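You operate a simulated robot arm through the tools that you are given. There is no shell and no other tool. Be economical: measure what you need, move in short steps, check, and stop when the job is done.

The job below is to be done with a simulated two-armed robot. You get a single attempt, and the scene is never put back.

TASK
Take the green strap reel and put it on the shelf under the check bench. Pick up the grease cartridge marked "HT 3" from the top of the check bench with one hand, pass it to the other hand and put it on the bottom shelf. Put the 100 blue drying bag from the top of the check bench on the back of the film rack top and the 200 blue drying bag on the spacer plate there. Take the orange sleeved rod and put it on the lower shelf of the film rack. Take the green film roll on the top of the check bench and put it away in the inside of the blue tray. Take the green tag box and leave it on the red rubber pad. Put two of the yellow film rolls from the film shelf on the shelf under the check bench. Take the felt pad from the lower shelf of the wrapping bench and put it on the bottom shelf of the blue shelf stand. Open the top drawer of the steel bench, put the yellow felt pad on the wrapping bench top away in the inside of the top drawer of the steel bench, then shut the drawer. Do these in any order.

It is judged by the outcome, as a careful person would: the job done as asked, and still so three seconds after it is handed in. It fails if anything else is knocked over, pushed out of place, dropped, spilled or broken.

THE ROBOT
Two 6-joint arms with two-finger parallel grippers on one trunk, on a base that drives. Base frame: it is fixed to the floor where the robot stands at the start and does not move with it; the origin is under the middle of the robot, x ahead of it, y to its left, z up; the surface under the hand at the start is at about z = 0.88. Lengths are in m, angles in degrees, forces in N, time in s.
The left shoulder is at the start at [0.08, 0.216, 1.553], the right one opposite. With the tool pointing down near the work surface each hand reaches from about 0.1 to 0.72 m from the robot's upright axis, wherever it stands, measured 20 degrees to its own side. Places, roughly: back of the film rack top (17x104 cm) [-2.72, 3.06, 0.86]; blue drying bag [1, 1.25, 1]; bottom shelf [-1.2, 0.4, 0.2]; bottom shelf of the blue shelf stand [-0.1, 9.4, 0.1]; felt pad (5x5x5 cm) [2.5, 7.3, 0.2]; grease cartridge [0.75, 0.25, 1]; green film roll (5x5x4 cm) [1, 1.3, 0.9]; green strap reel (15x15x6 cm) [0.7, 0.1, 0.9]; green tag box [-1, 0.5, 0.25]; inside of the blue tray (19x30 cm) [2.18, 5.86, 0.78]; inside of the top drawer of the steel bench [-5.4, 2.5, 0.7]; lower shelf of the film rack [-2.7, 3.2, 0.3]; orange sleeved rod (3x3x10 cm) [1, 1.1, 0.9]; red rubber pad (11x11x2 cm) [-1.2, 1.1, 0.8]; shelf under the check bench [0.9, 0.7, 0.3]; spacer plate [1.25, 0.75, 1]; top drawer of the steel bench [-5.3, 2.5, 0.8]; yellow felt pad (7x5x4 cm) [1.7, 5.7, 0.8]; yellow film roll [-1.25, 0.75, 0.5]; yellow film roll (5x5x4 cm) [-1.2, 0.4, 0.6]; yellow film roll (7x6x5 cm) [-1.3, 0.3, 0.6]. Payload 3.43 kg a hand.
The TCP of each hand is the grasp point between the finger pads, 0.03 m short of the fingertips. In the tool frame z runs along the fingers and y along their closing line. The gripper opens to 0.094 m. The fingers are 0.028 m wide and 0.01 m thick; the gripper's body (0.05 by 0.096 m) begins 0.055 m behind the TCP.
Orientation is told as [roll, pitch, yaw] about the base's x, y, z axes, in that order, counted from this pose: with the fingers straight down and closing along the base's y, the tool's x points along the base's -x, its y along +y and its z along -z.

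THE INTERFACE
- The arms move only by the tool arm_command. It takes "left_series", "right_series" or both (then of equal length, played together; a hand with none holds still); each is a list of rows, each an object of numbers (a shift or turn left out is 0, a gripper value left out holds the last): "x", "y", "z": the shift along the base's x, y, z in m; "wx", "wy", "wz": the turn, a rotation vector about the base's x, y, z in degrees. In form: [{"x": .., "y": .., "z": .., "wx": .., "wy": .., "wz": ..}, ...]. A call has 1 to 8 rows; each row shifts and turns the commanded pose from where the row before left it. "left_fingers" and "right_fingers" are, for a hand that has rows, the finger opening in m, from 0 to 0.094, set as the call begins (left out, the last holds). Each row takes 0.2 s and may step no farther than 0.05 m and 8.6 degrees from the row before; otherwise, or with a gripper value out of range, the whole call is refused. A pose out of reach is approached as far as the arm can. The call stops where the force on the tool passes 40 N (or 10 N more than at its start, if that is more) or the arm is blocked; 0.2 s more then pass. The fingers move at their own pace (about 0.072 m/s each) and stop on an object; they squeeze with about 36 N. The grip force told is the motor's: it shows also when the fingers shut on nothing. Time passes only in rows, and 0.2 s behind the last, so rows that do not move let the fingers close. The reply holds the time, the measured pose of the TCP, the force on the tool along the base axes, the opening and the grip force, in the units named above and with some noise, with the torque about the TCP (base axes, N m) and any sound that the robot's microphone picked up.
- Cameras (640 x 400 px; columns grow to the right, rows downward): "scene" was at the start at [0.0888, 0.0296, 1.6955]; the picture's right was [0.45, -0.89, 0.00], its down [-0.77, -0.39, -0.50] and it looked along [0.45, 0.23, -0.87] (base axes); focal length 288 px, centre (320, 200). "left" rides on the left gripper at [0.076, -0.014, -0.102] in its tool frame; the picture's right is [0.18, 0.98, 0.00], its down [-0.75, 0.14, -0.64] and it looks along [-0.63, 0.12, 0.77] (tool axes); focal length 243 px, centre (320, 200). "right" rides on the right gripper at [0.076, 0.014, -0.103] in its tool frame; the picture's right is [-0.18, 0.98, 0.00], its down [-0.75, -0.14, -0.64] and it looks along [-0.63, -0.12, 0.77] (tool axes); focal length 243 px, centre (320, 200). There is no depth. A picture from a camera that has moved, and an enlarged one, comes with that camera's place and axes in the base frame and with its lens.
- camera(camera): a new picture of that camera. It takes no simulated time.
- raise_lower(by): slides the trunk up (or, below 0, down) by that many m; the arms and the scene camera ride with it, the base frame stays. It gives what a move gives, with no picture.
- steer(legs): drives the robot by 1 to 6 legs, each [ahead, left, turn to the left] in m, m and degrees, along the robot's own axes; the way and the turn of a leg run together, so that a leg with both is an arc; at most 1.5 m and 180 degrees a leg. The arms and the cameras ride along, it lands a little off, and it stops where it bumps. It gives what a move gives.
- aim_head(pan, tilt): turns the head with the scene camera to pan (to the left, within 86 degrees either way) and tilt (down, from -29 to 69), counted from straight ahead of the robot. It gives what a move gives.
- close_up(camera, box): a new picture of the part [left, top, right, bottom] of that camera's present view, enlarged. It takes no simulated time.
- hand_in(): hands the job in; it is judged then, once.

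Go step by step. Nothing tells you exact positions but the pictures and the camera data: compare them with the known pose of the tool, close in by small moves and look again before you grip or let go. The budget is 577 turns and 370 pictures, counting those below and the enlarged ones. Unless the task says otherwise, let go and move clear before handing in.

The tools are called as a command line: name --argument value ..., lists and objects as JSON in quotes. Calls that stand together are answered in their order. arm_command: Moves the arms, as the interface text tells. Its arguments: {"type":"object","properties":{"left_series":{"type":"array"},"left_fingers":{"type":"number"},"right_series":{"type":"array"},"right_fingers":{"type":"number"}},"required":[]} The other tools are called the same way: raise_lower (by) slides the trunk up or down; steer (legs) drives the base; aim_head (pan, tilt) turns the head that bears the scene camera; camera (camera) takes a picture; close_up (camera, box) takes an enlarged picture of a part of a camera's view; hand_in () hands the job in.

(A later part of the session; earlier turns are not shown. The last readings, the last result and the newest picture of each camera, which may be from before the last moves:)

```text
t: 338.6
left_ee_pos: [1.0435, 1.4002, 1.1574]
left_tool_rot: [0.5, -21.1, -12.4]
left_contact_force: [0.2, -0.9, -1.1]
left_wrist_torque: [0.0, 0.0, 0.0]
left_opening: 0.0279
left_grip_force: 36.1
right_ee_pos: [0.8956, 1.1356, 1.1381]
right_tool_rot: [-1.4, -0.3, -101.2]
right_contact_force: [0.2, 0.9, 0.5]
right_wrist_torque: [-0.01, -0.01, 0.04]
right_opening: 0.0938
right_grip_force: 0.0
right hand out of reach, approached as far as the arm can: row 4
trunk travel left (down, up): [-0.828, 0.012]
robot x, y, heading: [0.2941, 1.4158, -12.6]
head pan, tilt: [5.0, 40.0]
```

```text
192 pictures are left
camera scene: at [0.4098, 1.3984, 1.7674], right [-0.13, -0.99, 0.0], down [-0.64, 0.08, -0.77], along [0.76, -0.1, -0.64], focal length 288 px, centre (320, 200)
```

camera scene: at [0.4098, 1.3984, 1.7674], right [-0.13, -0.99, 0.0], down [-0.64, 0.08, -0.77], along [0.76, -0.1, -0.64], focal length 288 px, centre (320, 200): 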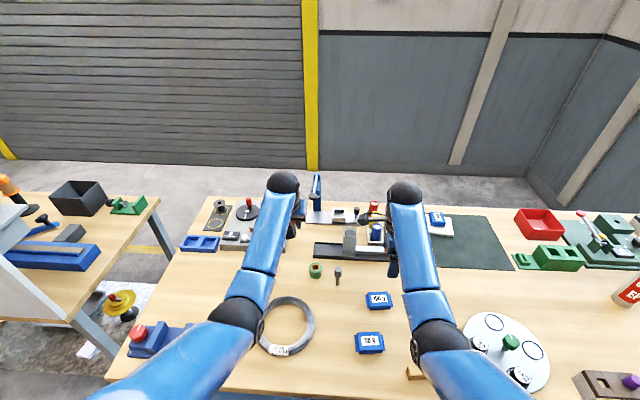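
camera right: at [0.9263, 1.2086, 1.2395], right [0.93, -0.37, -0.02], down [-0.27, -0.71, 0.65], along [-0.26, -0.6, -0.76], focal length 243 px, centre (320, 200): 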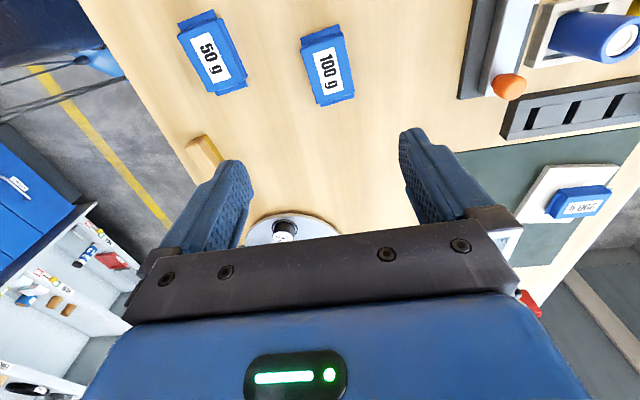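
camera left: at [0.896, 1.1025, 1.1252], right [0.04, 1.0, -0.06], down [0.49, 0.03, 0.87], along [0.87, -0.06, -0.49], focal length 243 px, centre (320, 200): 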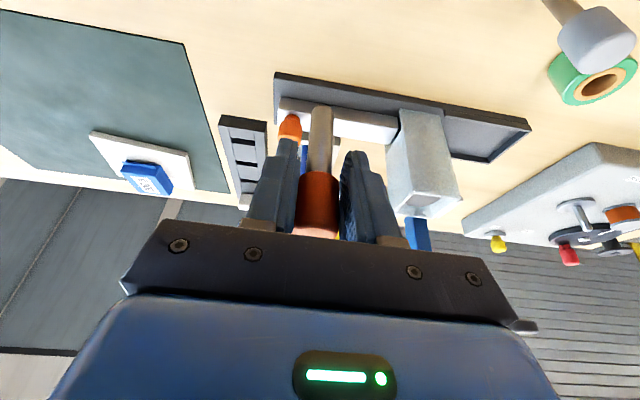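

arm_command --right_series '[{"x": 0.006, "y": 0.008, "z": -0.04}, {"z": -0.045}, {"z": -0.045}, {"z": -0.04}]'

camera --camera "right"

```text
t: 339.6
left_ee_pos: [1.0439, 1.4002, 1.1571]
left_tool_rot: [0.5, -21.0, -12.4]
left_contact_force: [0.4, 0.3, -1.0]
left_wrist_torque: [-0.02, 0.02, -0.02]
left_opening: 0.0281
left_grip_force: 35.7
right_ee_pos: [0.9, 1.1451, 0.9683]
right_tool_rot: [-1.4, -0.3, -101.0]
right_contact_force: [0.3, -0.4, -0.5]
right_wrist_torque: [0.02, 0.03, -0.03]
right_opening: 0.0939
right_grip_force: 0.2
trunk travel left (down, up): [-0.828, 0.012]
robot x, y, heading: [0.2941, 1.4172, -12.7]
head pan, tilt: [5.0, 40.0]
```

```text
191 pictures are left
camera right: at [0.9323, 1.2171, 1.0691], right [0.93, -0.37, -0.02], down [-0.27, -0.71, 0.65], along [-0.26, -0.6, -0.76], focal length 243 px, centre (320, 200)
```

right: 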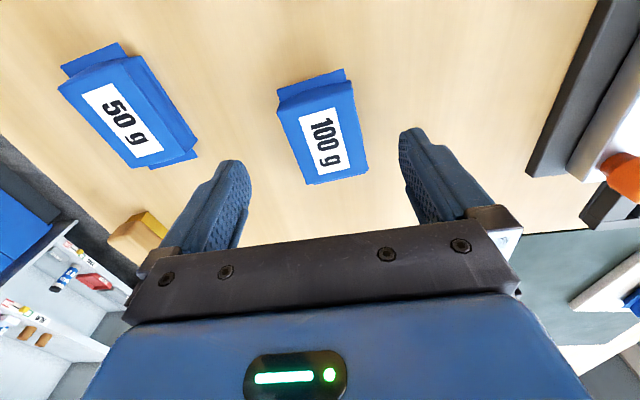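

arm_command --right_series '[{"x": 0.003, "y": 0.003, "z": -0.03}, {"z": -0.024}]'

arm_command --right_fingers 0.0 --right_series '[{}, {}, {}, {}]'

arm_command --right_series '[{"z": 0.04}, {"z": 0.045}, {"z": 0.045}, {"z": 0.045}]'

camera --camera "right"

```text
t: 340.2
left_ee_pos: [1.0436, 1.4001, 1.1573]
left_tool_rot: [0.5, -20.9, -12.4]
left_contact_force: [-0.5, 0.3, -1.2]
left_wrist_torque: [-0.02, 0.04, 0.01]
left_opening: 0.0284
left_grip_force: 36.4
right_ee_pos: [0.8942, 1.1475, 0.9218]
right_tool_rot: [-1.3, -0.2, -101.0]
right_contact_force: [-0.7, 0.3, 0.3]
right_wrist_torque: [0.0, 0.01, -0.01]
right_opening: 0.0942
right_grip_force: 0.0
right hand out of reach, approached as far as the arm can: row 2
trunk travel left (down, up): [-0.828, 0.012]
robot x, y, heading: [0.2966, 1.4166, -12.6]
head pan, tilt: [5.0, 40.0]
```

```text
t: 341.2
left_ee_pos: [1.0441, 1.3993, 1.157]
left_tool_rot: [0.5, -21.1, -12.5]
left_contact_force: [0.4, -0.7, -2.6]
left_wrist_torque: [-0.01, 0.01, 0.02]
left_opening: 0.0281
left_grip_force: 35.8
right_ee_pos: [0.8932, 1.1472, 0.9219]
right_tool_rot: [-1.4, -0.3, -100.9]
right_contact_force: [-0.3, -0.9, 1.5]
right_wrist_torque: [-0.06, -0.02, 0.0]
right_opening: 0.0541
right_grip_force: 36.1
trunk travel left (down, up): [-0.828, 0.012]
robot x, y, heading: [0.2967, 1.419, -12.7]
head pan, tilt: [5.0, 40.0]
```

```text
t: 342.2
left_ee_pos: [1.0424, 1.4004, 1.1567]
left_tool_rot: [0.5, -21.1, -12.4]
left_contact_force: [0.0, 0.5, -0.7]
left_wrist_torque: [0.01, 0.0, 0.01]
left_opening: 0.0284
left_grip_force: 36.3
right_ee_pos: [0.8917, 1.1479, 1.0968]
right_tool_rot: [-1.6, -0.4, -101.0]
right_contact_force: [0.1, -0.5, -0.7]
right_wrist_torque: [0.02, 0.0, -0.01]
right_opening: 0.0544
right_grip_force: 36.2
trunk travel left (down, up): [-0.828, 0.012]
robot x, y, heading: [0.2996, 1.4169, -12.8]
head pan, tilt: [5.0, 40.0]
```

```text
190 pictures are left
camera right: at [0.9238, 1.2206, 1.1974], right [0.93, -0.37, -0.02], down [-0.27, -0.71, 0.65], along [-0.26, -0.6, -0.76], focal length 243 px, centre (320, 200)
```

right: 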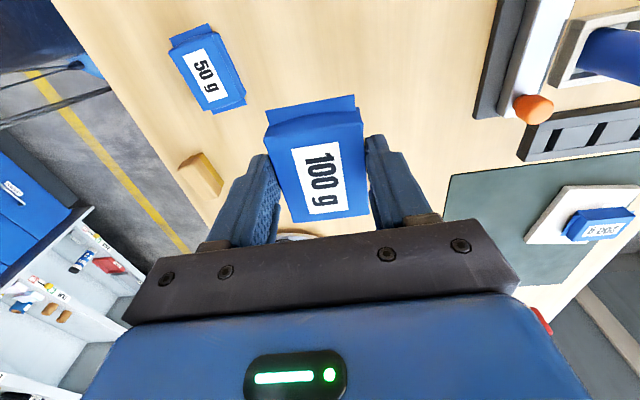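

Both items held. I'll back off and look along the way to the film rack.

steer --legs '[[-0.45, 0, 0], [0, 0, 100]]'

aim_head --pan 20 --tilt 20

camera --camera "scene"

aim_head --pan 70 --tilt 25

camera --camera "scene"

```text
t: 349.1
left_ee_pos: [-0.2441, 2.2575, 1.1584]
left_tool_rot: [0.5, -21.0, 86.4]
left_contact_force: [0.7, 0.0, -1.4]
left_wrist_torque: [-0.01, 0.01, -0.01]
left_opening: 0.0283
left_grip_force: 36.1
right_ee_pos: [0.0301, 2.1464, 1.0957]
right_tool_rot: [-1.4, -0.2, -2.3]
right_contact_force: [-0.2, 0.2, -0.8]
right_wrist_torque: [0.02, -0.03, -0.04]
right_opening: 0.0541
right_grip_force: 35.8
trunk travel left (down, up): [-0.828, 0.012]
robot x, y, heading: [-0.1472, 1.518, 86.3]
head pan, tilt: [5.0, 40.0]
```

```text
t: 349.9
left_ee_pos: [-0.2446, 2.2579, 1.1577]
left_tool_rot: [0.5, -21.0, 86.4]
left_contact_force: [-0.4, -0.2, -1.2]
left_wrist_torque: [0.02, -0.02, 0.0]
left_opening: 0.0281
left_grip_force: 35.7
right_ee_pos: [0.0275, 2.1475, 1.096]
right_tool_rot: [-1.4, -0.3, -2.2]
right_contact_force: [-0.2, -0.3, -0.6]
right_wrist_torque: [-0.01, 0.0, 0.02]
right_opening: 0.054
right_grip_force: 35.8
trunk travel left (down, up): [-0.828, 0.012]
robot x, y, heading: [-0.1452, 1.5156, 86.2]
head pan, tilt: [20.0, 20.0]
```

```text
189 pictures are left
camera scene: at [-0.1716, 1.6367, 1.7988], right [0.96, 0.28, 0.0], down [0.1, -0.33, -0.94], along [-0.26, 0.9, -0.34], focal length 288 px, centre (320, 200)
```

scene: 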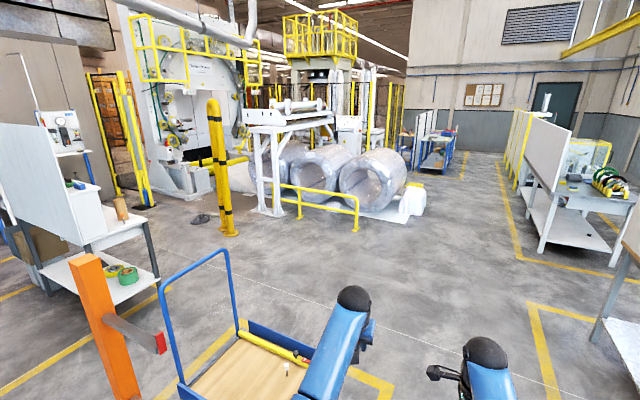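

```text
t: 351.1
left_ee_pos: [-0.2437, 2.2576, 1.1573]
left_tool_rot: [0.5, -21.0, 86.4]
left_contact_force: [0.4, 0.7, -1.1]
left_wrist_torque: [0.02, 0.0, -0.02]
left_opening: 0.0282
left_grip_force: 36.5
right_ee_pos: [0.0277, 2.1466, 1.096]
right_tool_rot: [-1.5, -0.3, -2.2]
right_contact_force: [-0.5, -1.1, -1.1]
right_wrist_torque: [0.01, 0.03, 0.03]
right_opening: 0.0539
right_grip_force: 35.9
trunk travel left (down, up): [-0.828, 0.012]
robot x, y, heading: [-0.1488, 1.5157, 86.4]
head pan, tilt: [70.0, 25.0]
```

```text
188 pictures are left
camera scene: at [-0.23, 1.5844, 1.7908], right [0.4, 0.92, 0.0], down [0.39, -0.17, -0.91], along [-0.83, 0.37, -0.42], focal length 288 px, centre (320, 200)
```

scene: 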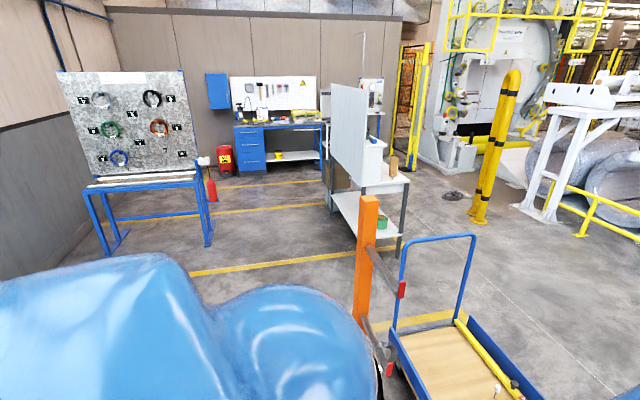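

The film rack has a back panel and faces north (+y). I'll go around the cart: right, north, then west.

steer --legs '[[0, -0.45, 3.6], [1.2, 0, 0], [1.1, 0, 0]]'

aim_head --pan 80 --tilt 25

camera --camera "scene"

```text
t: 364.8
left_ee_pos: [0.1649, 4.5486, 1.1583]
left_tool_rot: [0.6, -21.1, 90.0]
left_contact_force: [-0.1, -0.1, -0.5]
left_wrist_torque: [-0.03, 0.02, 0.02]
left_opening: 0.0279
left_grip_force: 35.5
right_ee_pos: [0.4437, 4.4562, 1.0963]
right_tool_rot: [-1.4, -0.3, 1.4]
right_contact_force: [0.1, -0.3, -0.4]
right_wrist_torque: [0.02, 0.0, -0.02]
right_opening: 0.0539
right_grip_force: 35.6
trunk travel left (down, up): [-0.828, 0.012]
robot x, y, heading: [0.3065, 3.8153, 90.1]
head pan, tilt: [70.0, 25.0]
```

```text
t: 365.5
left_ee_pos: [0.1659, 4.5507, 1.1581]
left_tool_rot: [0.5, -21.1, 89.9]
left_contact_force: [0.1, -0.3, -1.4]
left_wrist_torque: [-0.03, -0.01, 0.0]
left_opening: 0.028
left_grip_force: 35.5
right_ee_pos: [0.4437, 4.4573, 1.0966]
right_tool_rot: [-1.4, -0.2, 1.3]
right_contact_force: [-0.6, -0.3, -0.3]
right_wrist_torque: [0.03, 0.02, -0.01]
right_opening: 0.0541
right_grip_force: 35.9
trunk travel left (down, up): [-0.828, 0.012]
robot x, y, heading: [0.3088, 3.8201, 90.0]
head pan, tilt: [80.0, 25.0]
```

```text
187 pictures are left
camera scene: at [0.2163, 3.8635, 1.7908], right [0.18, 0.98, 0.0], down [0.42, -0.08, -0.91], along [-0.89, 0.16, -0.42], focal length 288 px, centre (320, 200)
```

scene: 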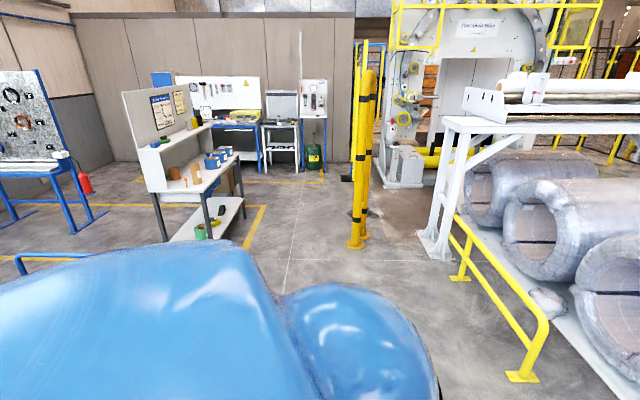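

I'll turn west and drive along, then look again at the rack.

steer --legs '[[0, 0, 90], [1.3, 0, 0]]'

aim_head --pan 20 --tilt 30

camera --camera "scene"

```text
t: 375.9
left_ee_pos: [-1.7176, 3.6797, 1.1587]
left_tool_rot: [0.5, -21.1, 179.8]
left_contact_force: [-0.1, -0.9, -0.7]
left_wrist_torque: [-0.01, -0.03, 0.0]
left_opening: 0.028
left_grip_force: 35.8
right_ee_pos: [-1.6233, 3.9582, 1.097]
right_tool_rot: [-1.4, -0.3, 91.1]
right_contact_force: [0.0, -0.1, -1.6]
right_wrist_torque: [-0.03, 0.01, -0.02]
right_opening: 0.0542
right_grip_force: 35.9
trunk travel left (down, up): [-0.828, 0.012]
robot x, y, heading: [-0.9835, 3.8215, 179.6]
head pan, tilt: [80.0, 25.0]
```

```text
t: 377.2
left_ee_pos: [-1.7183, 3.6794, 1.1571]
left_tool_rot: [0.6, -20.9, 179.7]
left_contact_force: [-0.4, -0.9, -1.6]
left_wrist_torque: [0.02, 0.0, 0.02]
left_opening: 0.0283
left_grip_force: 36.4
right_ee_pos: [-1.6252, 3.9581, 1.0961]
right_tool_rot: [-1.5, -0.3, 91.0]
right_contact_force: [-0.7, -0.6, -0.9]
right_wrist_torque: [-0.02, -0.04, 0.0]
right_opening: 0.0543
right_grip_force: 36.0
trunk travel left (down, up): [-0.828, 0.012]
robot x, y, heading: [-0.9838, 3.8213, 179.5]
head pan, tilt: [20.0, 30.0]
```

```text
186 pictures are left
camera scene: at [-1.102, 3.7887, 1.7828], right [-0.34, 0.94, 0.0], down [0.47, 0.17, -0.87], along [-0.82, -0.29, -0.5], focal length 288 px, centre (320, 200)
```

scene: 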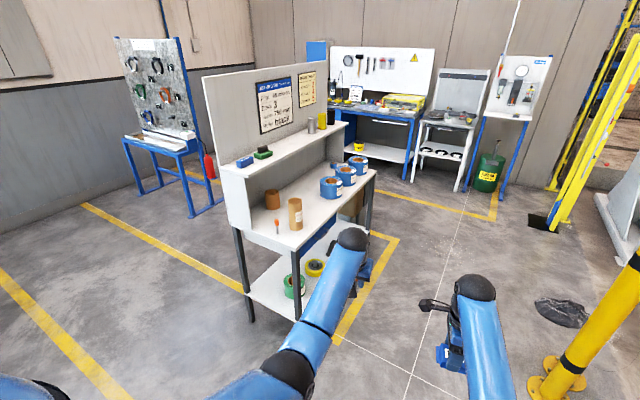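

close_up --camera "scene" --box '[190, 60, 430, 210]'

close_up --camera "scene" --box '[200, 180, 400, 340]'

```text
2.67 times, centred on (310, 135) of scene
camera zoom: at [-1.102, 3.7887, 1.7828], right [-0.34, 0.94, 0.0], down [0.47, 0.17, -0.87], along [-0.82, -0.29, -0.5], focal length 767 px, centre (347, 373)
```

zoom: 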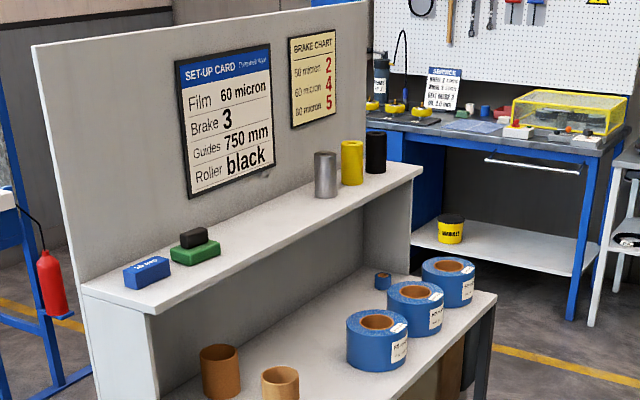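

```text
2.50 times, centred on (300, 260) of scene
camera zoom: at [-1.102, 3.7887, 1.7828], right [-0.34, 0.94, 0.0], down [0.47, 0.17, -0.87], along [-0.82, -0.29, -0.5], focal length 719 px, centre (370, 50)
```

zoom: 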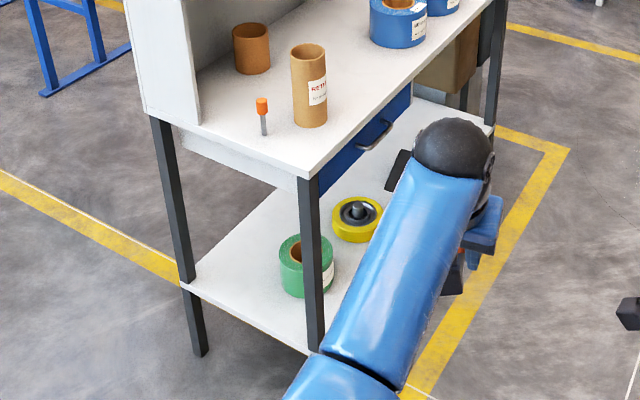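

The rack is clear now: an open alcove under a ledge forms the back of the top (z≈0.86), and the lower shelf has a green and a yellow roll. I'll drive in front of it and face it.

steer --legs '[[0, -0.18, 0], [1.28, 0, 0], [0, 0, 78]]'

aim_head --pan 0 --tilt 40

camera --camera "scene"

```text
t: 388.0
left_ee_pos: [-2.2735, 3.2673, 1.1582]
left_tool_rot: [0.5, -21.0, -102.3]
left_contact_force: [0.1, 0.6, -0.7]
left_wrist_torque: [0.0, 0.01, -0.02]
left_opening: 0.0282
left_grip_force: 36.4
right_ee_pos: [-2.5257, 3.4172, 1.0963]
right_tool_rot: [-1.5, -0.3, 169.1]
right_contact_force: [-0.5, -0.1, -1.4]
right_wrist_torque: [0.03, -0.03, 0.01]
right_opening: 0.054
right_grip_force: 36.2
trunk travel left (down, up): [-0.828, 0.012]
robot x, y, heading: [-2.2573, 4.0144, -102.4]
head pan, tilt: [20.0, 30.0]
```

```text
t: 388.9
left_ee_pos: [-2.272, 3.2676, 1.1568]
left_tool_rot: [0.5, -21.0, -102.3]
left_contact_force: [0.1, -0.6, -0.7]
left_wrist_torque: [0.05, 0.0, 0.0]
left_opening: 0.0282
left_grip_force: 36.2
right_ee_pos: [-2.5239, 3.4161, 1.0968]
right_tool_rot: [-1.5, -0.3, 169.1]
right_contact_force: [-0.2, -0.1, -0.4]
right_wrist_torque: [-0.01, 0.0, 0.0]
right_opening: 0.0543
right_grip_force: 35.9
trunk travel left (down, up): [-0.828, 0.012]
robot x, y, heading: [-2.2589, 4.0131, -102.6]
head pan, tilt: [0.0, 40.0]
```

```text
183 pictures are left
camera scene: at [-2.2832, 3.9001, 1.7674], right [-0.98, 0.21, 0.0], down [0.14, 0.63, -0.77], along [-0.16, -0.75, -0.64], focal length 288 px, centre (320, 200)
```

scene: 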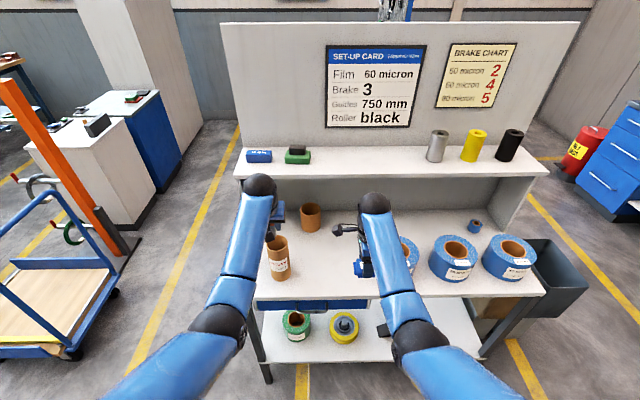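

A very clear view. I'll pull the left hand (rod) back, turn the right wrist so the bag points forward, then approach.

arm_command --left_series '[{"x": 0.009, "y": 0.04}, {"x": 0.009, "y": 0.04}, {"x": 0.009, "y": 0.04}, {"x": 0.009, "y": 0.04}, {"x": 0.009, "y": 0.04}, {}, {}, {}]' --right_series '[{"wz": 8.5}, {"wz": 8.5}, {"wz": 8.5}, {"wz": 8.5}, {"wz": 8.5}, {"wz": 8.5}, {"wz": 8.5}, {"wz": 8.5}]'

arm_command --right_series '[{"wz": 8.5}, {"wz": 8.5}, {"wz": 3.3}]'

steer --legs '[[0.24, 0, 0]]'

camera --camera "scene"

camera --camera "right"

```text
t: 390.7
left_ee_pos: [-2.2259, 3.4674, 1.1581]
left_tool_rot: [0.5, -21.2, -102.4]
left_contact_force: [0.6, -0.3, -1.5]
left_wrist_torque: [0.02, 0.02, 0.06]
left_opening: 0.0279
left_grip_force: 35.5
right_ee_pos: [-2.5251, 3.4184, 1.096]
right_tool_rot: [-1.4, -0.3, -122.7]
right_contact_force: [-0.1, 0.3, -0.1]
right_wrist_torque: [0.0, -0.01, -0.01]
right_opening: 0.0538
right_grip_force: 36.1
trunk travel left (down, up): [-0.828, 0.012]
robot x, y, heading: [-2.2589, 4.0145, -102.6]
head pan, tilt: [0.0, 40.0]
```

```text
t: 391.5
left_ee_pos: [-2.2267, 3.467, 1.1579]
left_tool_rot: [0.4, -21.2, -102.2]
left_contact_force: [0.6, 0.2, -2.1]
left_wrist_torque: [0.01, -0.01, 0.01]
left_opening: 0.0282
left_grip_force: 35.8
right_ee_pos: [-2.5245, 3.4175, 1.0965]
right_tool_rot: [-1.4, -0.3, -102.5]
right_contact_force: [-0.9, -0.4, -0.9]
right_wrist_torque: [0.02, 0.03, -0.03]
right_opening: 0.0541
right_grip_force: 35.8
trunk travel left (down, up): [-0.828, 0.012]
robot x, y, heading: [-2.2562, 4.0173, -102.5]
head pan, tilt: [0.0, 40.0]
```

```text
t: 393.2
left_ee_pos: [-2.2775, 3.2387, 1.1603]
left_tool_rot: [0.5, -21.3, -102.4]
left_contact_force: [-0.1, 1.2, -1.2]
left_wrist_torque: [-0.01, 0.0, -0.01]
left_opening: 0.0284
left_grip_force: 36.5
right_ee_pos: [-2.5768, 3.1895, 1.0997]
right_tool_rot: [-1.4, -0.5, -102.7]
right_contact_force: [0.7, 1.1, -0.4]
right_wrist_torque: [-0.01, 0.0, 0.03]
right_opening: 0.0541
right_grip_force: 36.5
trunk travel left (down, up): [-0.828, 0.012]
robot x, y, heading: [-2.3066, 3.7814, -102.5]
head pan, tilt: [0.0, 40.0]
```

```text
182 pictures are left
camera scene: at [-2.3334, 3.6745, 1.768], right [-0.98, 0.22, 0.0], down [0.14, 0.62, -0.77], along [-0.17, -0.75, -0.64], focal length 288 px, centre (320, 200)
```

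scene: 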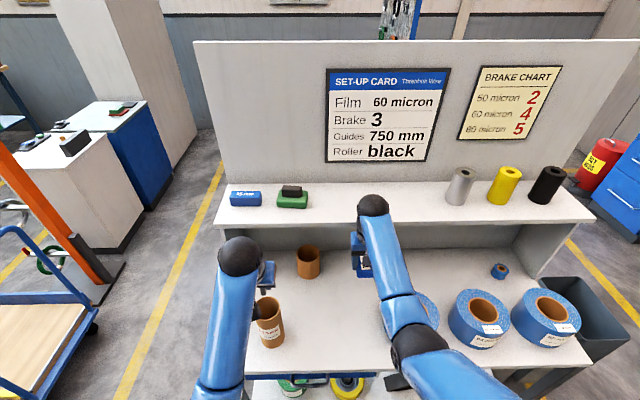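

```text
181 pictures are left
camera right: at [-2.5431, 3.2618, 1.1997], right [0.92, -0.4, -0.02], down [-0.29, -0.7, 0.65], along [-0.27, -0.59, -0.76], focal length 243 px, centre (320, 200)
```

right: 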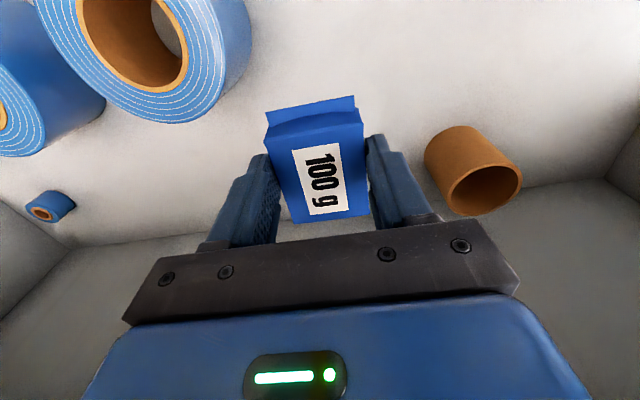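

I'll set the bag down on the free front area first, to re-grip it with a tilted tool.

arm_command --right_series '[{"x": 0.037, "y": 0.017, "z": -0.02}, {"x": 0.037, "y": 0.018, "z": -0.02}, {"z": -0.04}, {"z": -0.04}, {"z": -0.04}, {"z": -0.015}]'

camera --camera "right"

```text
t: 394.6
left_ee_pos: [-2.2784, 3.2355, 1.1567]
left_tool_rot: [0.4, -21.1, -102.3]
left_contact_force: [0.1, -0.4, -1.0]
left_wrist_torque: [0.02, 0.0, -0.03]
left_opening: 0.028
left_grip_force: 35.7
right_ee_pos: [-2.5026, 3.2215, 0.9212]
right_tool_rot: [-1.4, -0.4, -102.7]
right_contact_force: [0.4, 0.4, -1.3]
right_wrist_torque: [0.04, -0.03, 0.0]
right_opening: 0.0544
right_grip_force: 35.6
trunk travel left (down, up): [-0.828, 0.012]
robot x, y, heading: [-2.308, 3.7824, -102.3]
head pan, tilt: [0.0, 40.0]
```

```text
180 pictures are left
camera right: at [-2.4691, 3.2937, 1.0226], right [0.92, -0.4, -0.02], down [-0.29, -0.7, 0.65], along [-0.27, -0.59, -0.76], focal length 243 px, centre (320, 200)
```

right: 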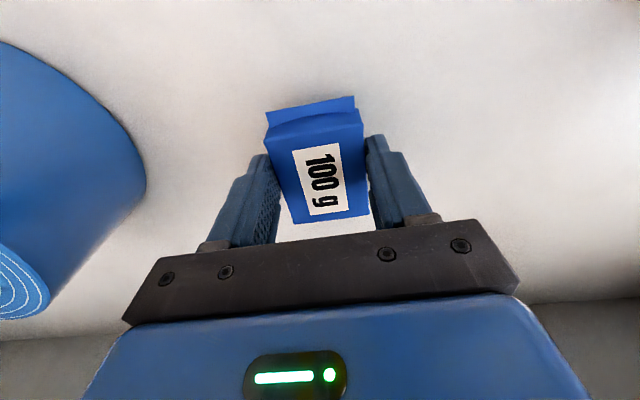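

arm_command --right_series '[{"z": -0.008}, {"z": -0.006}, {"z": -0.006}, {"z": -0.006}]'

```text
t: 395.6
left_ee_pos: [-2.2779, 3.2382, 1.1602]
left_tool_rot: [0.5, -21.2, -102.5]
left_contact_force: [0.2, 0.3, -1.7]
left_wrist_torque: [0.02, 0.03, -0.01]
left_opening: 0.0283
left_grip_force: 36.1
right_ee_pos: [-2.5038, 3.2203, 0.9008]
right_tool_rot: [-1.3, -0.9, -102.8]
right_contact_force: [-3.0, -1.3, 26.4]
right_wrist_torque: [0.63, -0.38, 0.07]
right_opening: 0.0543
right_grip_force: 36.1
trunk travel left (down, up): [-0.828, 0.012]
robot x, y, heading: [-2.3101, 3.7811, -102.5]
head pan, tilt: [0.0, 40.0]
```

Table top is at z≈0.861. Release, tilt 45° around the bag, re-grip.

arm_command --right_fingers 0.076 --right_series '[{"z": 0.005}, {}, {"wx": -8.0, "wy": 1.77}, {"wx": -8.0, "wy": 1.77}, {"wx": -8.0, "wy": 1.77}, {"wx": -8.0, "wy": 1.77}, {"wx": -8.0, "wy": 1.77}, {"wx": -4.0, "wy": 0.9}]'

camera --camera "right"

camera --camera "scene"

```text
t: 397.4
left_ee_pos: [-2.2796, 3.2341, 1.1575]
left_tool_rot: [0.5, -21.0, -102.4]
left_contact_force: [-0.3, 0.8, -2.1]
left_wrist_torque: [0.05, -0.01, -0.01]
left_opening: 0.0283
left_grip_force: 35.8
right_ee_pos: [-2.5031, 3.2211, 0.8994]
right_tool_rot: [-1.2, -45.6, -102.7]
right_contact_force: [0.0, -0.2, -1.1]
right_wrist_torque: [0.01, 0.01, 0.02]
right_opening: 0.076
right_grip_force: 0.0
trunk travel left (down, up): [-0.828, 0.012]
robot x, y, heading: [-2.3097, 3.7836, -102.2]
head pan, tilt: [0.0, 40.0]
```

```text
179 pictures are left
camera right: at [-2.4594, 3.341, 0.9171], right [0.93, -0.36, 0.12], down [-0.14, -0.04, 0.99], along [-0.35, -0.93, -0.09], focal length 243 px, centre (320, 200)
```

right: 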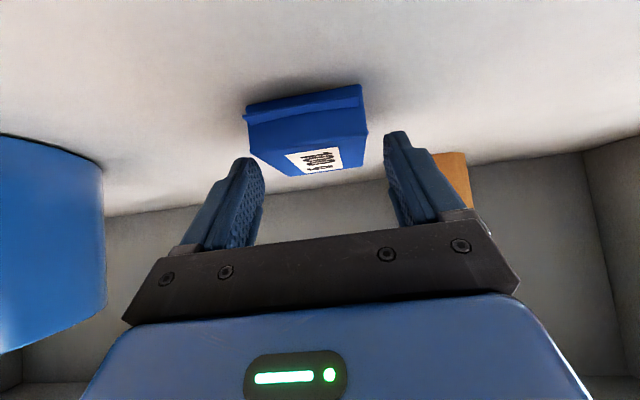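

```text
178 pictures are left
camera scene: at [-2.3349, 3.6678, 1.7675], right [-0.98, 0.22, 0.0], down [0.14, 0.63, -0.77], along [-0.17, -0.75, -0.64], focal length 288 px, centre (320, 200)
```

scene: 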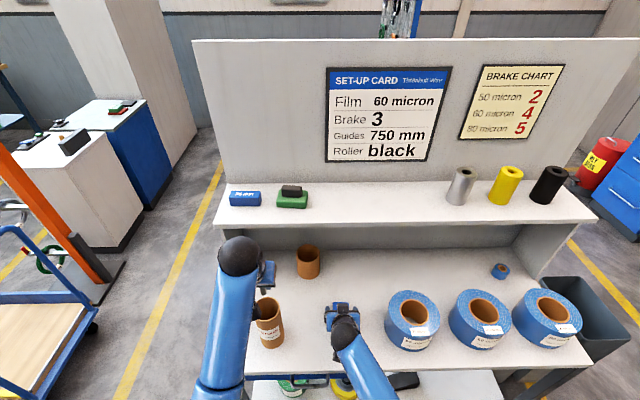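

arm_command --right_fingers 0.0 --right_series '[{"z": -0.005, "x": -0.003}, {}, {}, {}]'

arm_command --right_series '[{"z": 0.03}, {"z": 0.02}]'

camera --camera "right"

```text
t: 398.4
left_ee_pos: [-2.2772, 3.2355, 1.1591]
left_tool_rot: [0.4, -21.1, -102.4]
left_contact_force: [-0.6, -0.4, 0.2]
left_wrist_torque: [0.01, 0.04, 0.01]
left_opening: 0.0283
left_grip_force: 36.0
right_ee_pos: [-2.5045, 3.22, 0.8985]
right_tool_rot: [-1.1, -45.6, -102.8]
right_contact_force: [1.3, -3.0, 11.9]
right_wrist_torque: [-0.22, -0.26, 0.0]
right_opening: 0.0542
right_grip_force: 36.3
trunk travel left (down, up): [-0.828, 0.012]
robot x, y, heading: [-2.3096, 3.7785, -102.8]
head pan, tilt: [0.0, 40.0]
```

```text
t: 399.0
left_ee_pos: [-2.2787, 3.234, 1.158]
left_tool_rot: [0.5, -21.2, -102.4]
left_contact_force: [0.0, -0.3, -1.8]
left_wrist_torque: [0.01, -0.02, 0.02]
left_opening: 0.0279
left_grip_force: 36.0
right_ee_pos: [-2.5085, 3.2221, 0.945]
right_tool_rot: [-1.3, -45.3, -102.8]
right_contact_force: [-0.3, 0.0, -1.5]
right_wrist_torque: [-0.02, 0.03, -0.03]
right_opening: 0.0542
right_grip_force: 36.6
trunk travel left (down, up): [-0.828, 0.012]
robot x, y, heading: [-2.3099, 3.7847, -102.3]
head pan, tilt: [0.0, 40.0]
```

```text
177 pictures are left
camera right: at [-2.4629, 3.342, 0.9628], right [0.93, -0.36, 0.11], down [-0.14, -0.04, 0.99], along [-0.35, -0.93, -0.09], focal length 243 px, centre (320, 200)
```

right: 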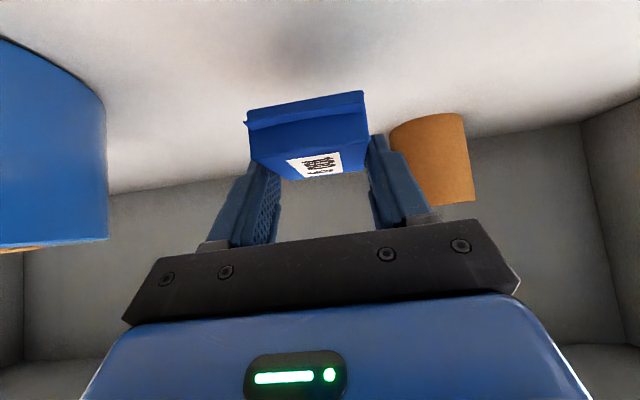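

Held level. I'll pull the left hand (rod) back off the table, then lower the trunk to gain reach.

arm_command --left_series '[{"x": 0.009, "y": 0.042}, {"x": 0.009, "y": 0.042}, {"x": 0.009, "y": 0.04, "z": -0.02}, {"x": 0.009, "y": 0.035, "z": -0.03}, {"x": 0.009, "y": 0.03, "z": -0.035}, {"x": 0.009, "y": 0.02, "z": -0.04}]' --right_series '[{"z": 0.03}, {"z": 0.04}, {"z": 0.04}, {"z": 0.04}, {}, {}]'

camera --camera "scene"

```text
t: 400.4
left_ee_pos: [-2.2236, 3.444, 1.0204]
left_tool_rot: [0.5, -21.1, -102.3]
left_contact_force: [-0.1, -0.7, -1.0]
left_wrist_torque: [0.0, 0.0, 0.0]
left_opening: 0.0282
left_grip_force: 35.4
left hand out of reach, approached as far as the arm can: row 1, 2
right_ee_pos: [-2.5077, 3.2219, 1.0965]
right_tool_rot: [-1.4, -45.4, -102.7]
right_contact_force: [0.0, -0.4, -0.6]
right_wrist_torque: [0.01, 0.02, 0.02]
right_opening: 0.0541
right_grip_force: 35.8
trunk travel left (down, up): [-0.828, 0.012]
robot x, y, heading: [-2.3056, 3.7837, -102.7]
head pan, tilt: [0.0, 40.0]
```

```text
176 pictures are left
camera scene: at [-2.3339, 3.6692, 1.7676], right [-0.98, 0.22, 0.0], down [0.14, 0.63, -0.77], along [-0.17, -0.75, -0.64], focal length 288 px, centre (320, 200)
```

scene: 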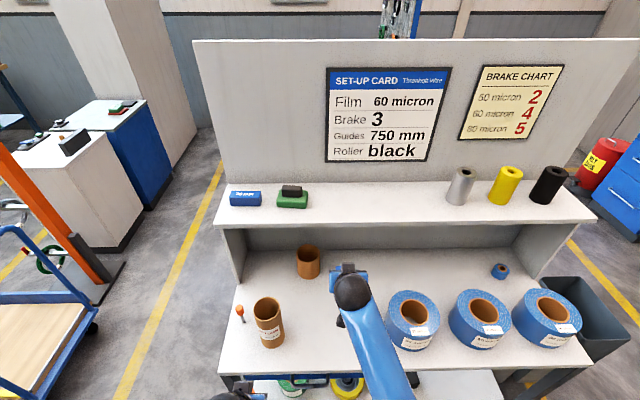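

raise_lower --by -0.16

arm_command --right_series '[{"x": -0.008, "y": -0.04}, {"x": -0.008, "y": -0.04}, {"x": -0.008, "y": -0.04}, {"x": -0.008, "y": -0.04}, {"x": -0.008, "y": -0.035}]'

camera --camera "right"

camera --camera "scene"

```text
t: 402.3
left_ee_pos: [-2.2252, 3.4428, 0.8615]
left_tool_rot: [0.4, -21.0, -102.3]
left_contact_force: [0.7, -0.1, -1.3]
left_wrist_torque: [0.0, 0.0, -0.04]
left_opening: 0.0279
left_grip_force: 35.7
right_ee_pos: [-2.5073, 3.219, 0.9364]
right_tool_rot: [-1.3, -45.4, -102.8]
right_contact_force: [0.1, -0.2, -0.5]
right_wrist_torque: [0.01, 0.0, -0.01]
right_opening: 0.0539
right_grip_force: 35.7
trunk travel left (down, up): [-0.668, 0.172]
robot x, y, heading: [-2.3038, 3.78, -102.4]
head pan, tilt: [0.0, 40.0]
```

```text
t: 403.5
left_ee_pos: [-2.2249, 3.4428, 0.8606]
left_tool_rot: [0.4, -21.0, -102.5]
left_contact_force: [0.2, 0.2, -2.2]
left_wrist_torque: [-0.02, 0.01, -0.01]
left_opening: 0.028
left_grip_force: 36.5
right_ee_pos: [-2.5465, 3.0249, 0.9338]
right_tool_rot: [-1.2, -45.3, -102.9]
right_contact_force: [-0.4, -0.4, -0.3]
right_wrist_torque: [-0.04, -0.02, -0.01]
right_opening: 0.0542
right_grip_force: 35.8
trunk travel left (down, up): [-0.668, 0.172]
robot x, y, heading: [-2.3078, 3.7808, -102.4]
head pan, tilt: [0.0, 40.0]
```

```text
175 pictures are left
camera right: at [-2.5029, 3.1442, 0.9511], right [0.93, -0.36, 0.12], down [-0.14, -0.04, 0.99], along [-0.35, -0.93, -0.09], focal length 243 px, centre (320, 200)
```

right: 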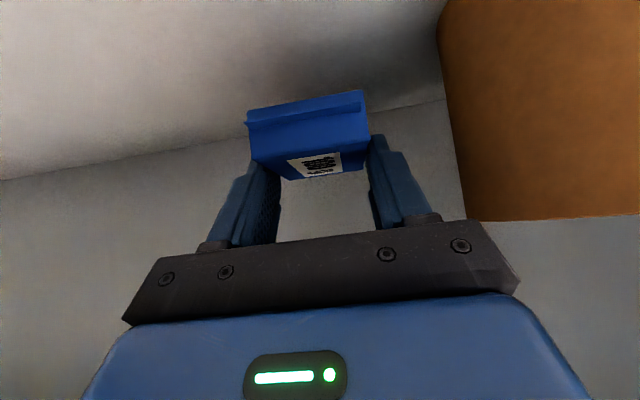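

```text
174 pictures are left
camera scene: at [-2.3349, 3.666, 1.6072], right [-0.98, 0.22, 0.0], down [0.14, 0.63, -0.76], along [-0.17, -0.75, -0.64], focal length 288 px, centre (320, 200)
```

scene: 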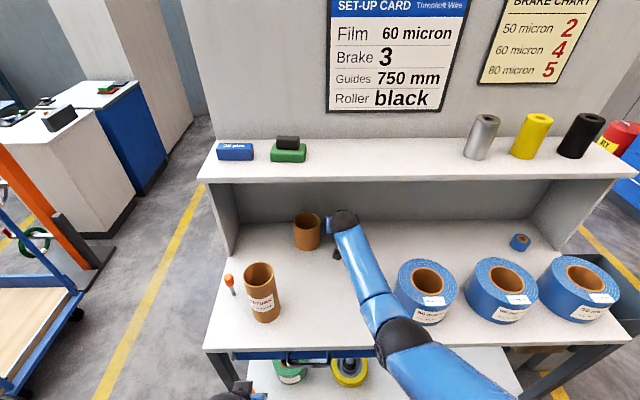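

Under the ledge with room around. Lower and release.

arm_command --right_series '[{"z": -0.015}, {"z": -0.012}, {"z": -0.006}]'

arm_command --right_fingers 0.0575 --right_series '[{}, {}]'

camera --camera "right"

```text
t: 404.3
left_ee_pos: [-2.2251, 3.4438, 0.8614]
left_tool_rot: [0.6, -21.0, -102.4]
left_contact_force: [-0.2, 0.5, -0.9]
left_wrist_torque: [0.02, 0.0, 0.03]
left_opening: 0.0284
left_grip_force: 36.2
right_ee_pos: [-2.5469, 3.0246, 0.9009]
right_tool_rot: [-1.2, -45.4, -102.7]
right_contact_force: [-1.2, 0.1, -0.9]
right_wrist_torque: [0.0, -0.01, 0.0]
right_opening: 0.0539
right_grip_force: 35.8
trunk travel left (down, up): [-0.668, 0.172]
robot x, y, heading: [-2.3069, 3.7848, -102.5]
head pan, tilt: [0.0, 40.0]
```

```text
t: 404.9
left_ee_pos: [-2.2243, 3.4441, 0.8613]
left_tool_rot: [0.5, -20.9, -102.5]
left_contact_force: [0.3, -0.5, -0.7]
left_wrist_torque: [0.04, 0.05, 0.02]
left_opening: 0.028
left_grip_force: 36.1
right_ee_pos: [-2.5471, 3.0251, 0.9018]
right_tool_rot: [-1.2, -45.4, -102.9]
right_contact_force: [0.3, 0.1, -0.5]
right_wrist_torque: [0.04, 0.02, 0.01]
right_opening: 0.0576
right_grip_force: 0.1
trunk travel left (down, up): [-0.668, 0.172]
robot x, y, heading: [-2.3069, 3.7824, -102.6]
head pan, tilt: [0.0, 40.0]
```

```text
173 pictures are left
camera right: at [-2.5028, 3.1453, 0.9188], right [0.93, -0.36, 0.12], down [-0.14, -0.04, 0.99], along [-0.35, -0.93, -0.09], focal length 243 px, centre (320, 200)
```

right: 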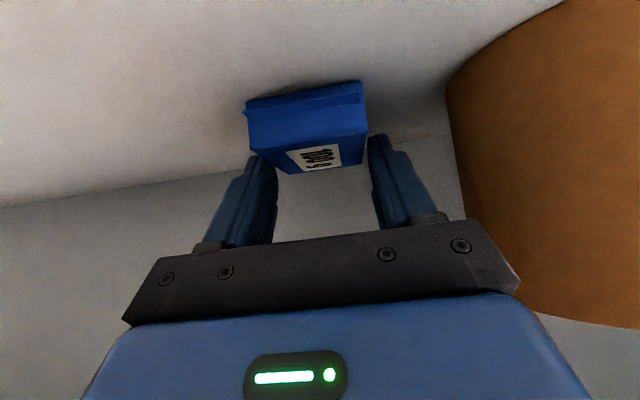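

arm_command --right_fingers 0.074 --right_series '[{}, {}, {"x": 0.008, "y": 0.036, "z": 0.006}, {"x": 0.009, "y": 0.042}, {"x": 0.009, "y": 0.042}, {"x": 0.009, "y": 0.042}, {"x": 0.009, "y": 0.042}, {"x": 0.006, "y": 0.03}]'

camera --camera "scene"

```text
t: 406.7
left_ee_pos: [-2.225, 3.4424, 0.861]
left_tool_rot: [0.5, -21.2, -102.5]
left_contact_force: [-0.8, -0.1, -1.4]
left_wrist_torque: [-0.02, 0.0, 0.03]
left_opening: 0.0279
left_grip_force: 36.4
right_ee_pos: [-2.498, 3.26, 0.9086]
right_tool_rot: [-1.2, -45.5, -102.7]
right_contact_force: [-0.4, -0.6, -0.4]
right_wrist_torque: [0.0, 0.0, -0.01]
right_opening: 0.0739
right_grip_force: 0.1
trunk travel left (down, up): [-0.668, 0.172]
robot x, y, heading: [-2.3049, 3.7826, -102.5]
head pan, tilt: [0.0, 40.0]
```

```text
172 pictures are left
camera scene: at [-2.3348, 3.6692, 1.6076], right [-0.98, 0.22, 0.0], down [0.14, 0.63, -0.77], along [-0.17, -0.75, -0.64], focal length 288 px, centre (320, 200)
```

scene: 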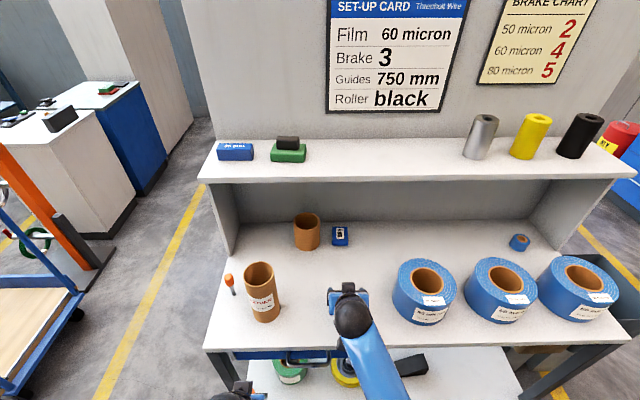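

Bag placed at the back of the rack top. Now back off and lower to view the lower shelf for the rod.

arm_command --right_series '[{"z": 0.03}, {"z": 0.03}]'

steer --legs '[[-0.4, 0, 0]]'

raise_lower --by -0.35

camera --camera "scene"

```text
t: 407.3
left_ee_pos: [-2.2245, 3.4432, 0.8616]
left_tool_rot: [0.5, -21.2, -102.4]
left_contact_force: [-0.2, -0.3, -1.5]
left_wrist_torque: [0.04, 0.05, -0.01]
left_opening: 0.0281
left_grip_force: 36.2
right_ee_pos: [-2.4977, 3.26, 0.9678]
right_tool_rot: [-1.2, -45.4, -102.8]
right_contact_force: [-0.7, 0.2, 1.7]
right_wrist_torque: [-0.04, 0.02, 0.02]
right_opening: 0.074
right_grip_force: 0.1
trunk travel left (down, up): [-0.668, 0.172]
robot x, y, heading: [-2.3081, 3.7819, -102.1]
head pan, tilt: [0.0, 40.0]
```

```text
t: 409.8
left_ee_pos: [-2.1397, 3.8288, 0.8602]
left_tool_rot: [0.6, -20.9, -102.6]
left_contact_force: [-1.0, -0.5, -2.1]
left_wrist_torque: [0.03, -0.02, -0.02]
left_opening: 0.0279
left_grip_force: 36.4
right_ee_pos: [-2.4126, 3.6458, 0.9678]
right_tool_rot: [-1.1, -45.3, -102.8]
right_contact_force: [-0.5, -1.3, -0.6]
right_wrist_torque: [0.03, 0.03, 0.01]
right_opening: 0.074
right_grip_force: 0.2
trunk travel left (down, up): [-0.668, 0.172]
robot x, y, heading: [-2.2228, 4.1656, -102.7]
head pan, tilt: [0.0, 40.0]
```

```text
t: 413.2
left_ee_pos: [-2.1391, 3.8309, 0.5104]
left_tool_rot: [0.5, -21.1, -102.6]
left_contact_force: [0.3, -0.4, -0.9]
left_wrist_torque: [0.04, -0.02, -0.03]
left_opening: 0.0279
left_grip_force: 35.7
right_ee_pos: [-2.4128, 3.647, 0.6186]
right_tool_rot: [-1.1, -45.4, -102.9]
right_contact_force: [0.1, 0.5, -1.0]
right_wrist_torque: [-0.01, 0.02, -0.02]
right_opening: 0.0741
right_grip_force: 0.1
trunk travel left (down, up): [-0.318, 0.522]
robot x, y, heading: [-2.2186, 4.1663, -102.9]
head pan, tilt: [0.0, 40.0]
```

```text
171 pictures are left
camera scene: at [-2.2486, 4.0552, 1.2575], right [-0.98, 0.22, 0.0], down [0.14, 0.63, -0.77], along [-0.17, -0.75, -0.64], focal length 288 px, centre (320, 200)
```

scene: 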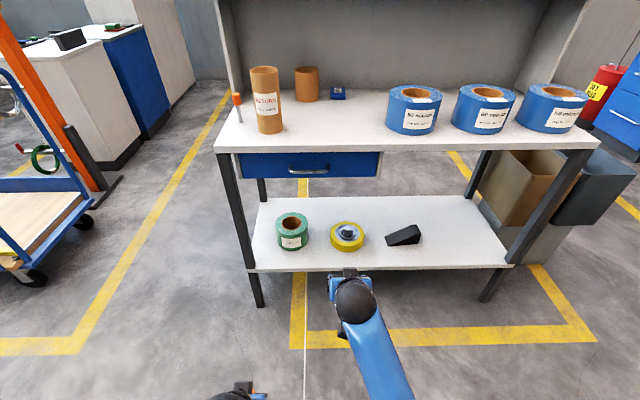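

The lower shelf (z≈0.305) has free room right of the black wedge. I'll shift right and approach there.

steer --legs '[[0, -0.645, 0], [0.38, 0, 0]]'

arm_command --left_series '[{"x": -0.009, "y": -0.042, "z": -0.01}, {"x": -0.009, "y": -0.042, "z": -0.01}, {"x": -0.009, "y": -0.042, "z": -0.01}, {"x": -0.009, "y": -0.042, "z": -0.01}]'

camera --camera "scene"

camera --camera "left"

```text
t: 418.7
left_ee_pos: [-2.8504, 3.6024, 0.5114]
left_tool_rot: [0.4, -21.0, -102.7]
left_contact_force: [0.2, 0.1, -1.1]
left_wrist_torque: [0.02, -0.01, 0.0]
left_opening: 0.0282
left_grip_force: 35.6
right_ee_pos: [-3.124, 3.421, 0.6181]
right_tool_rot: [-1.2, -45.3, -103.1]
right_contact_force: [0.4, -0.2, -0.4]
right_wrist_torque: [-0.02, 0.04, 0.0]
right_opening: 0.074
right_grip_force: 0.0
trunk travel left (down, up): [-0.318, 0.522]
robot x, y, heading: [-2.9328, 3.9431, -102.9]
head pan, tilt: [0.0, 40.0]
```

```text
t: 419.7
left_ee_pos: [-2.8849, 3.4352, 0.4701]
left_tool_rot: [0.5, -20.8, -102.7]
left_contact_force: [0.6, -0.3, -1.8]
left_wrist_torque: [0.01, 0.02, 0.01]
left_opening: 0.0283
left_grip_force: 36.3
right_ee_pos: [-3.1249, 3.4196, 0.6186]
right_tool_rot: [-1.2, -45.3, -103.1]
right_contact_force: [0.4, 0.7, 0.3]
right_wrist_torque: [-0.01, 0.01, 0.02]
right_opening: 0.074
right_grip_force: 0.0
trunk travel left (down, up): [-0.318, 0.522]
robot x, y, heading: [-2.9342, 3.9377, -102.8]
head pan, tilt: [0.0, 40.0]
```

```text
170 pictures are left
camera scene: at [-2.9589, 3.8271, 1.2573], right [-0.97, 0.22, 0.0], down [0.14, 0.63, -0.77], along [-0.17, -0.75, -0.64], focal length 288 px, centre (320, 200)
```

scene: 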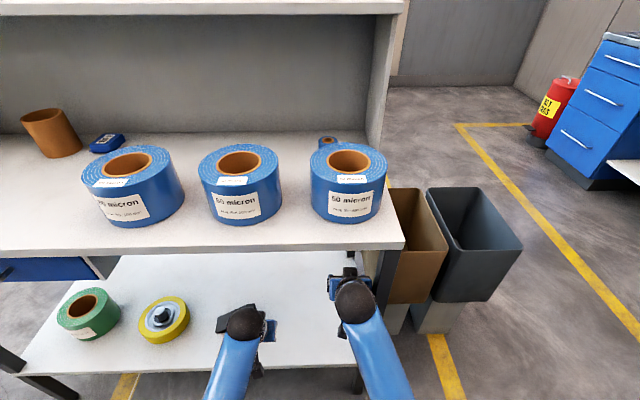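

```text
169 pictures are left
camera left: at [-2.8774, 3.5425, 0.538], right [1.0, -0.05, -0.06], down [0.03, -0.49, 0.87], along [-0.07, -0.87, -0.49], focal length 243 px, centre (320, 200)
```

left: 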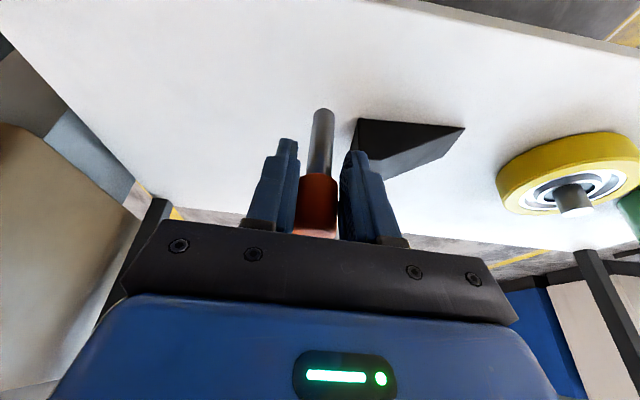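

arm_command --left_series '[{"x": -0.032, "y": -0.018}, {"x": -0.032, "y": -0.02}, {"x": -0.03, "y": -0.022, "z": -0.02}, {"z": -0.03}]'

camera --camera "left"

```text
t: 420.7
left_ee_pos: [-2.9811, 3.3747, 0.4205]
left_tool_rot: [0.4, -21.0, -102.7]
left_contact_force: [-0.3, -0.7, -1.7]
left_wrist_torque: [0.01, -0.03, 0.0]
left_opening: 0.0281
left_grip_force: 35.6
right_ee_pos: [-3.1237, 3.4206, 0.6184]
right_tool_rot: [-1.2, -45.5, -103.0]
right_contact_force: [0.2, -0.2, 0.0]
right_wrist_torque: [0.02, 0.0, -0.01]
right_opening: 0.0742
right_grip_force: 0.2
trunk travel left (down, up): [-0.318, 0.522]
robot x, y, heading: [-2.9306, 3.9397, -102.8]
head pan, tilt: [0.0, 40.0]
```

```text
168 pictures are left
camera left: at [-2.9733, 3.4833, 0.4877], right [1.0, -0.05, -0.06], down [0.03, -0.49, 0.87], along [-0.07, -0.87, -0.49], focal length 243 px, centre (320, 200)
```

left: 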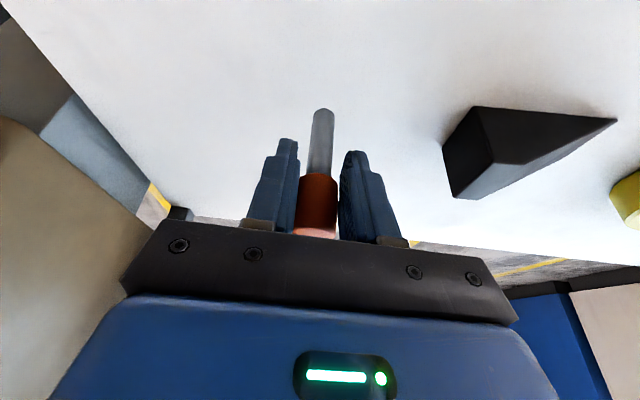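

arm_command --left_series '[{"z": -0.02}, {"z": -0.014}, {"z": -0.006}]'

arm_command --left_series '[{"z": -0.004}, {"z": -0.004}, {"z": -0.004}]'

camera --camera "left"

```text
t: 421.5
left_ee_pos: [-2.9806, 3.3736, 0.38]
left_tool_rot: [0.6, -21.0, -102.8]
left_contact_force: [0.5, -0.5, -1.5]
left_wrist_torque: [0.04, 0.01, -0.01]
left_opening: 0.0281
left_grip_force: 35.9
right_ee_pos: [-3.1241, 3.42, 0.6176]
right_tool_rot: [-1.2, -45.4, -103.0]
right_contact_force: [0.6, 0.0, -0.2]
right_wrist_torque: [0.0, 0.03, -0.02]
right_opening: 0.0741
right_grip_force: 0.0
trunk travel left (down, up): [-0.318, 0.522]
robot x, y, heading: [-2.9332, 3.9412, -103.0]
head pan, tilt: [0.0, 40.0]
```

```text
t: 422.3
left_ee_pos: [-2.98, 3.3744, 0.3698]
left_tool_rot: [0.3, -21.2, -102.7]
left_contact_force: [0.1, 1.4, 2.5]
left_wrist_torque: [0.02, 0.01, -0.01]
left_opening: 0.0283
left_grip_force: 35.5
right_ee_pos: [-3.1246, 3.4208, 0.6185]
right_tool_rot: [-1.3, -45.4, -103.2]
right_contact_force: [0.4, 1.1, 0.1]
right_wrist_torque: [-0.02, 0.02, -0.01]
right_opening: 0.0742
right_grip_force: 0.1
trunk travel left (down, up): [-0.318, 0.522]
robot x, y, heading: [-2.9302, 3.942, -102.9]
head pan, tilt: [0.0, 40.0]
```

```text
167 pictures are left
camera left: at [-2.9725, 3.4832, 0.4365], right [1.0, -0.05, -0.06], down [0.03, -0.49, 0.87], along [-0.07, -0.87, -0.49], focal length 243 px, centre (320, 200)
```

left: 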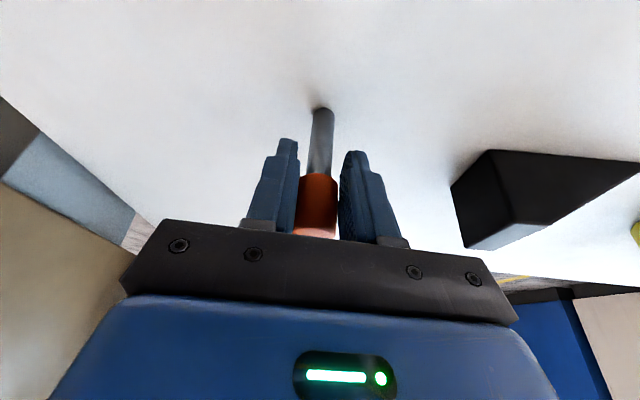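

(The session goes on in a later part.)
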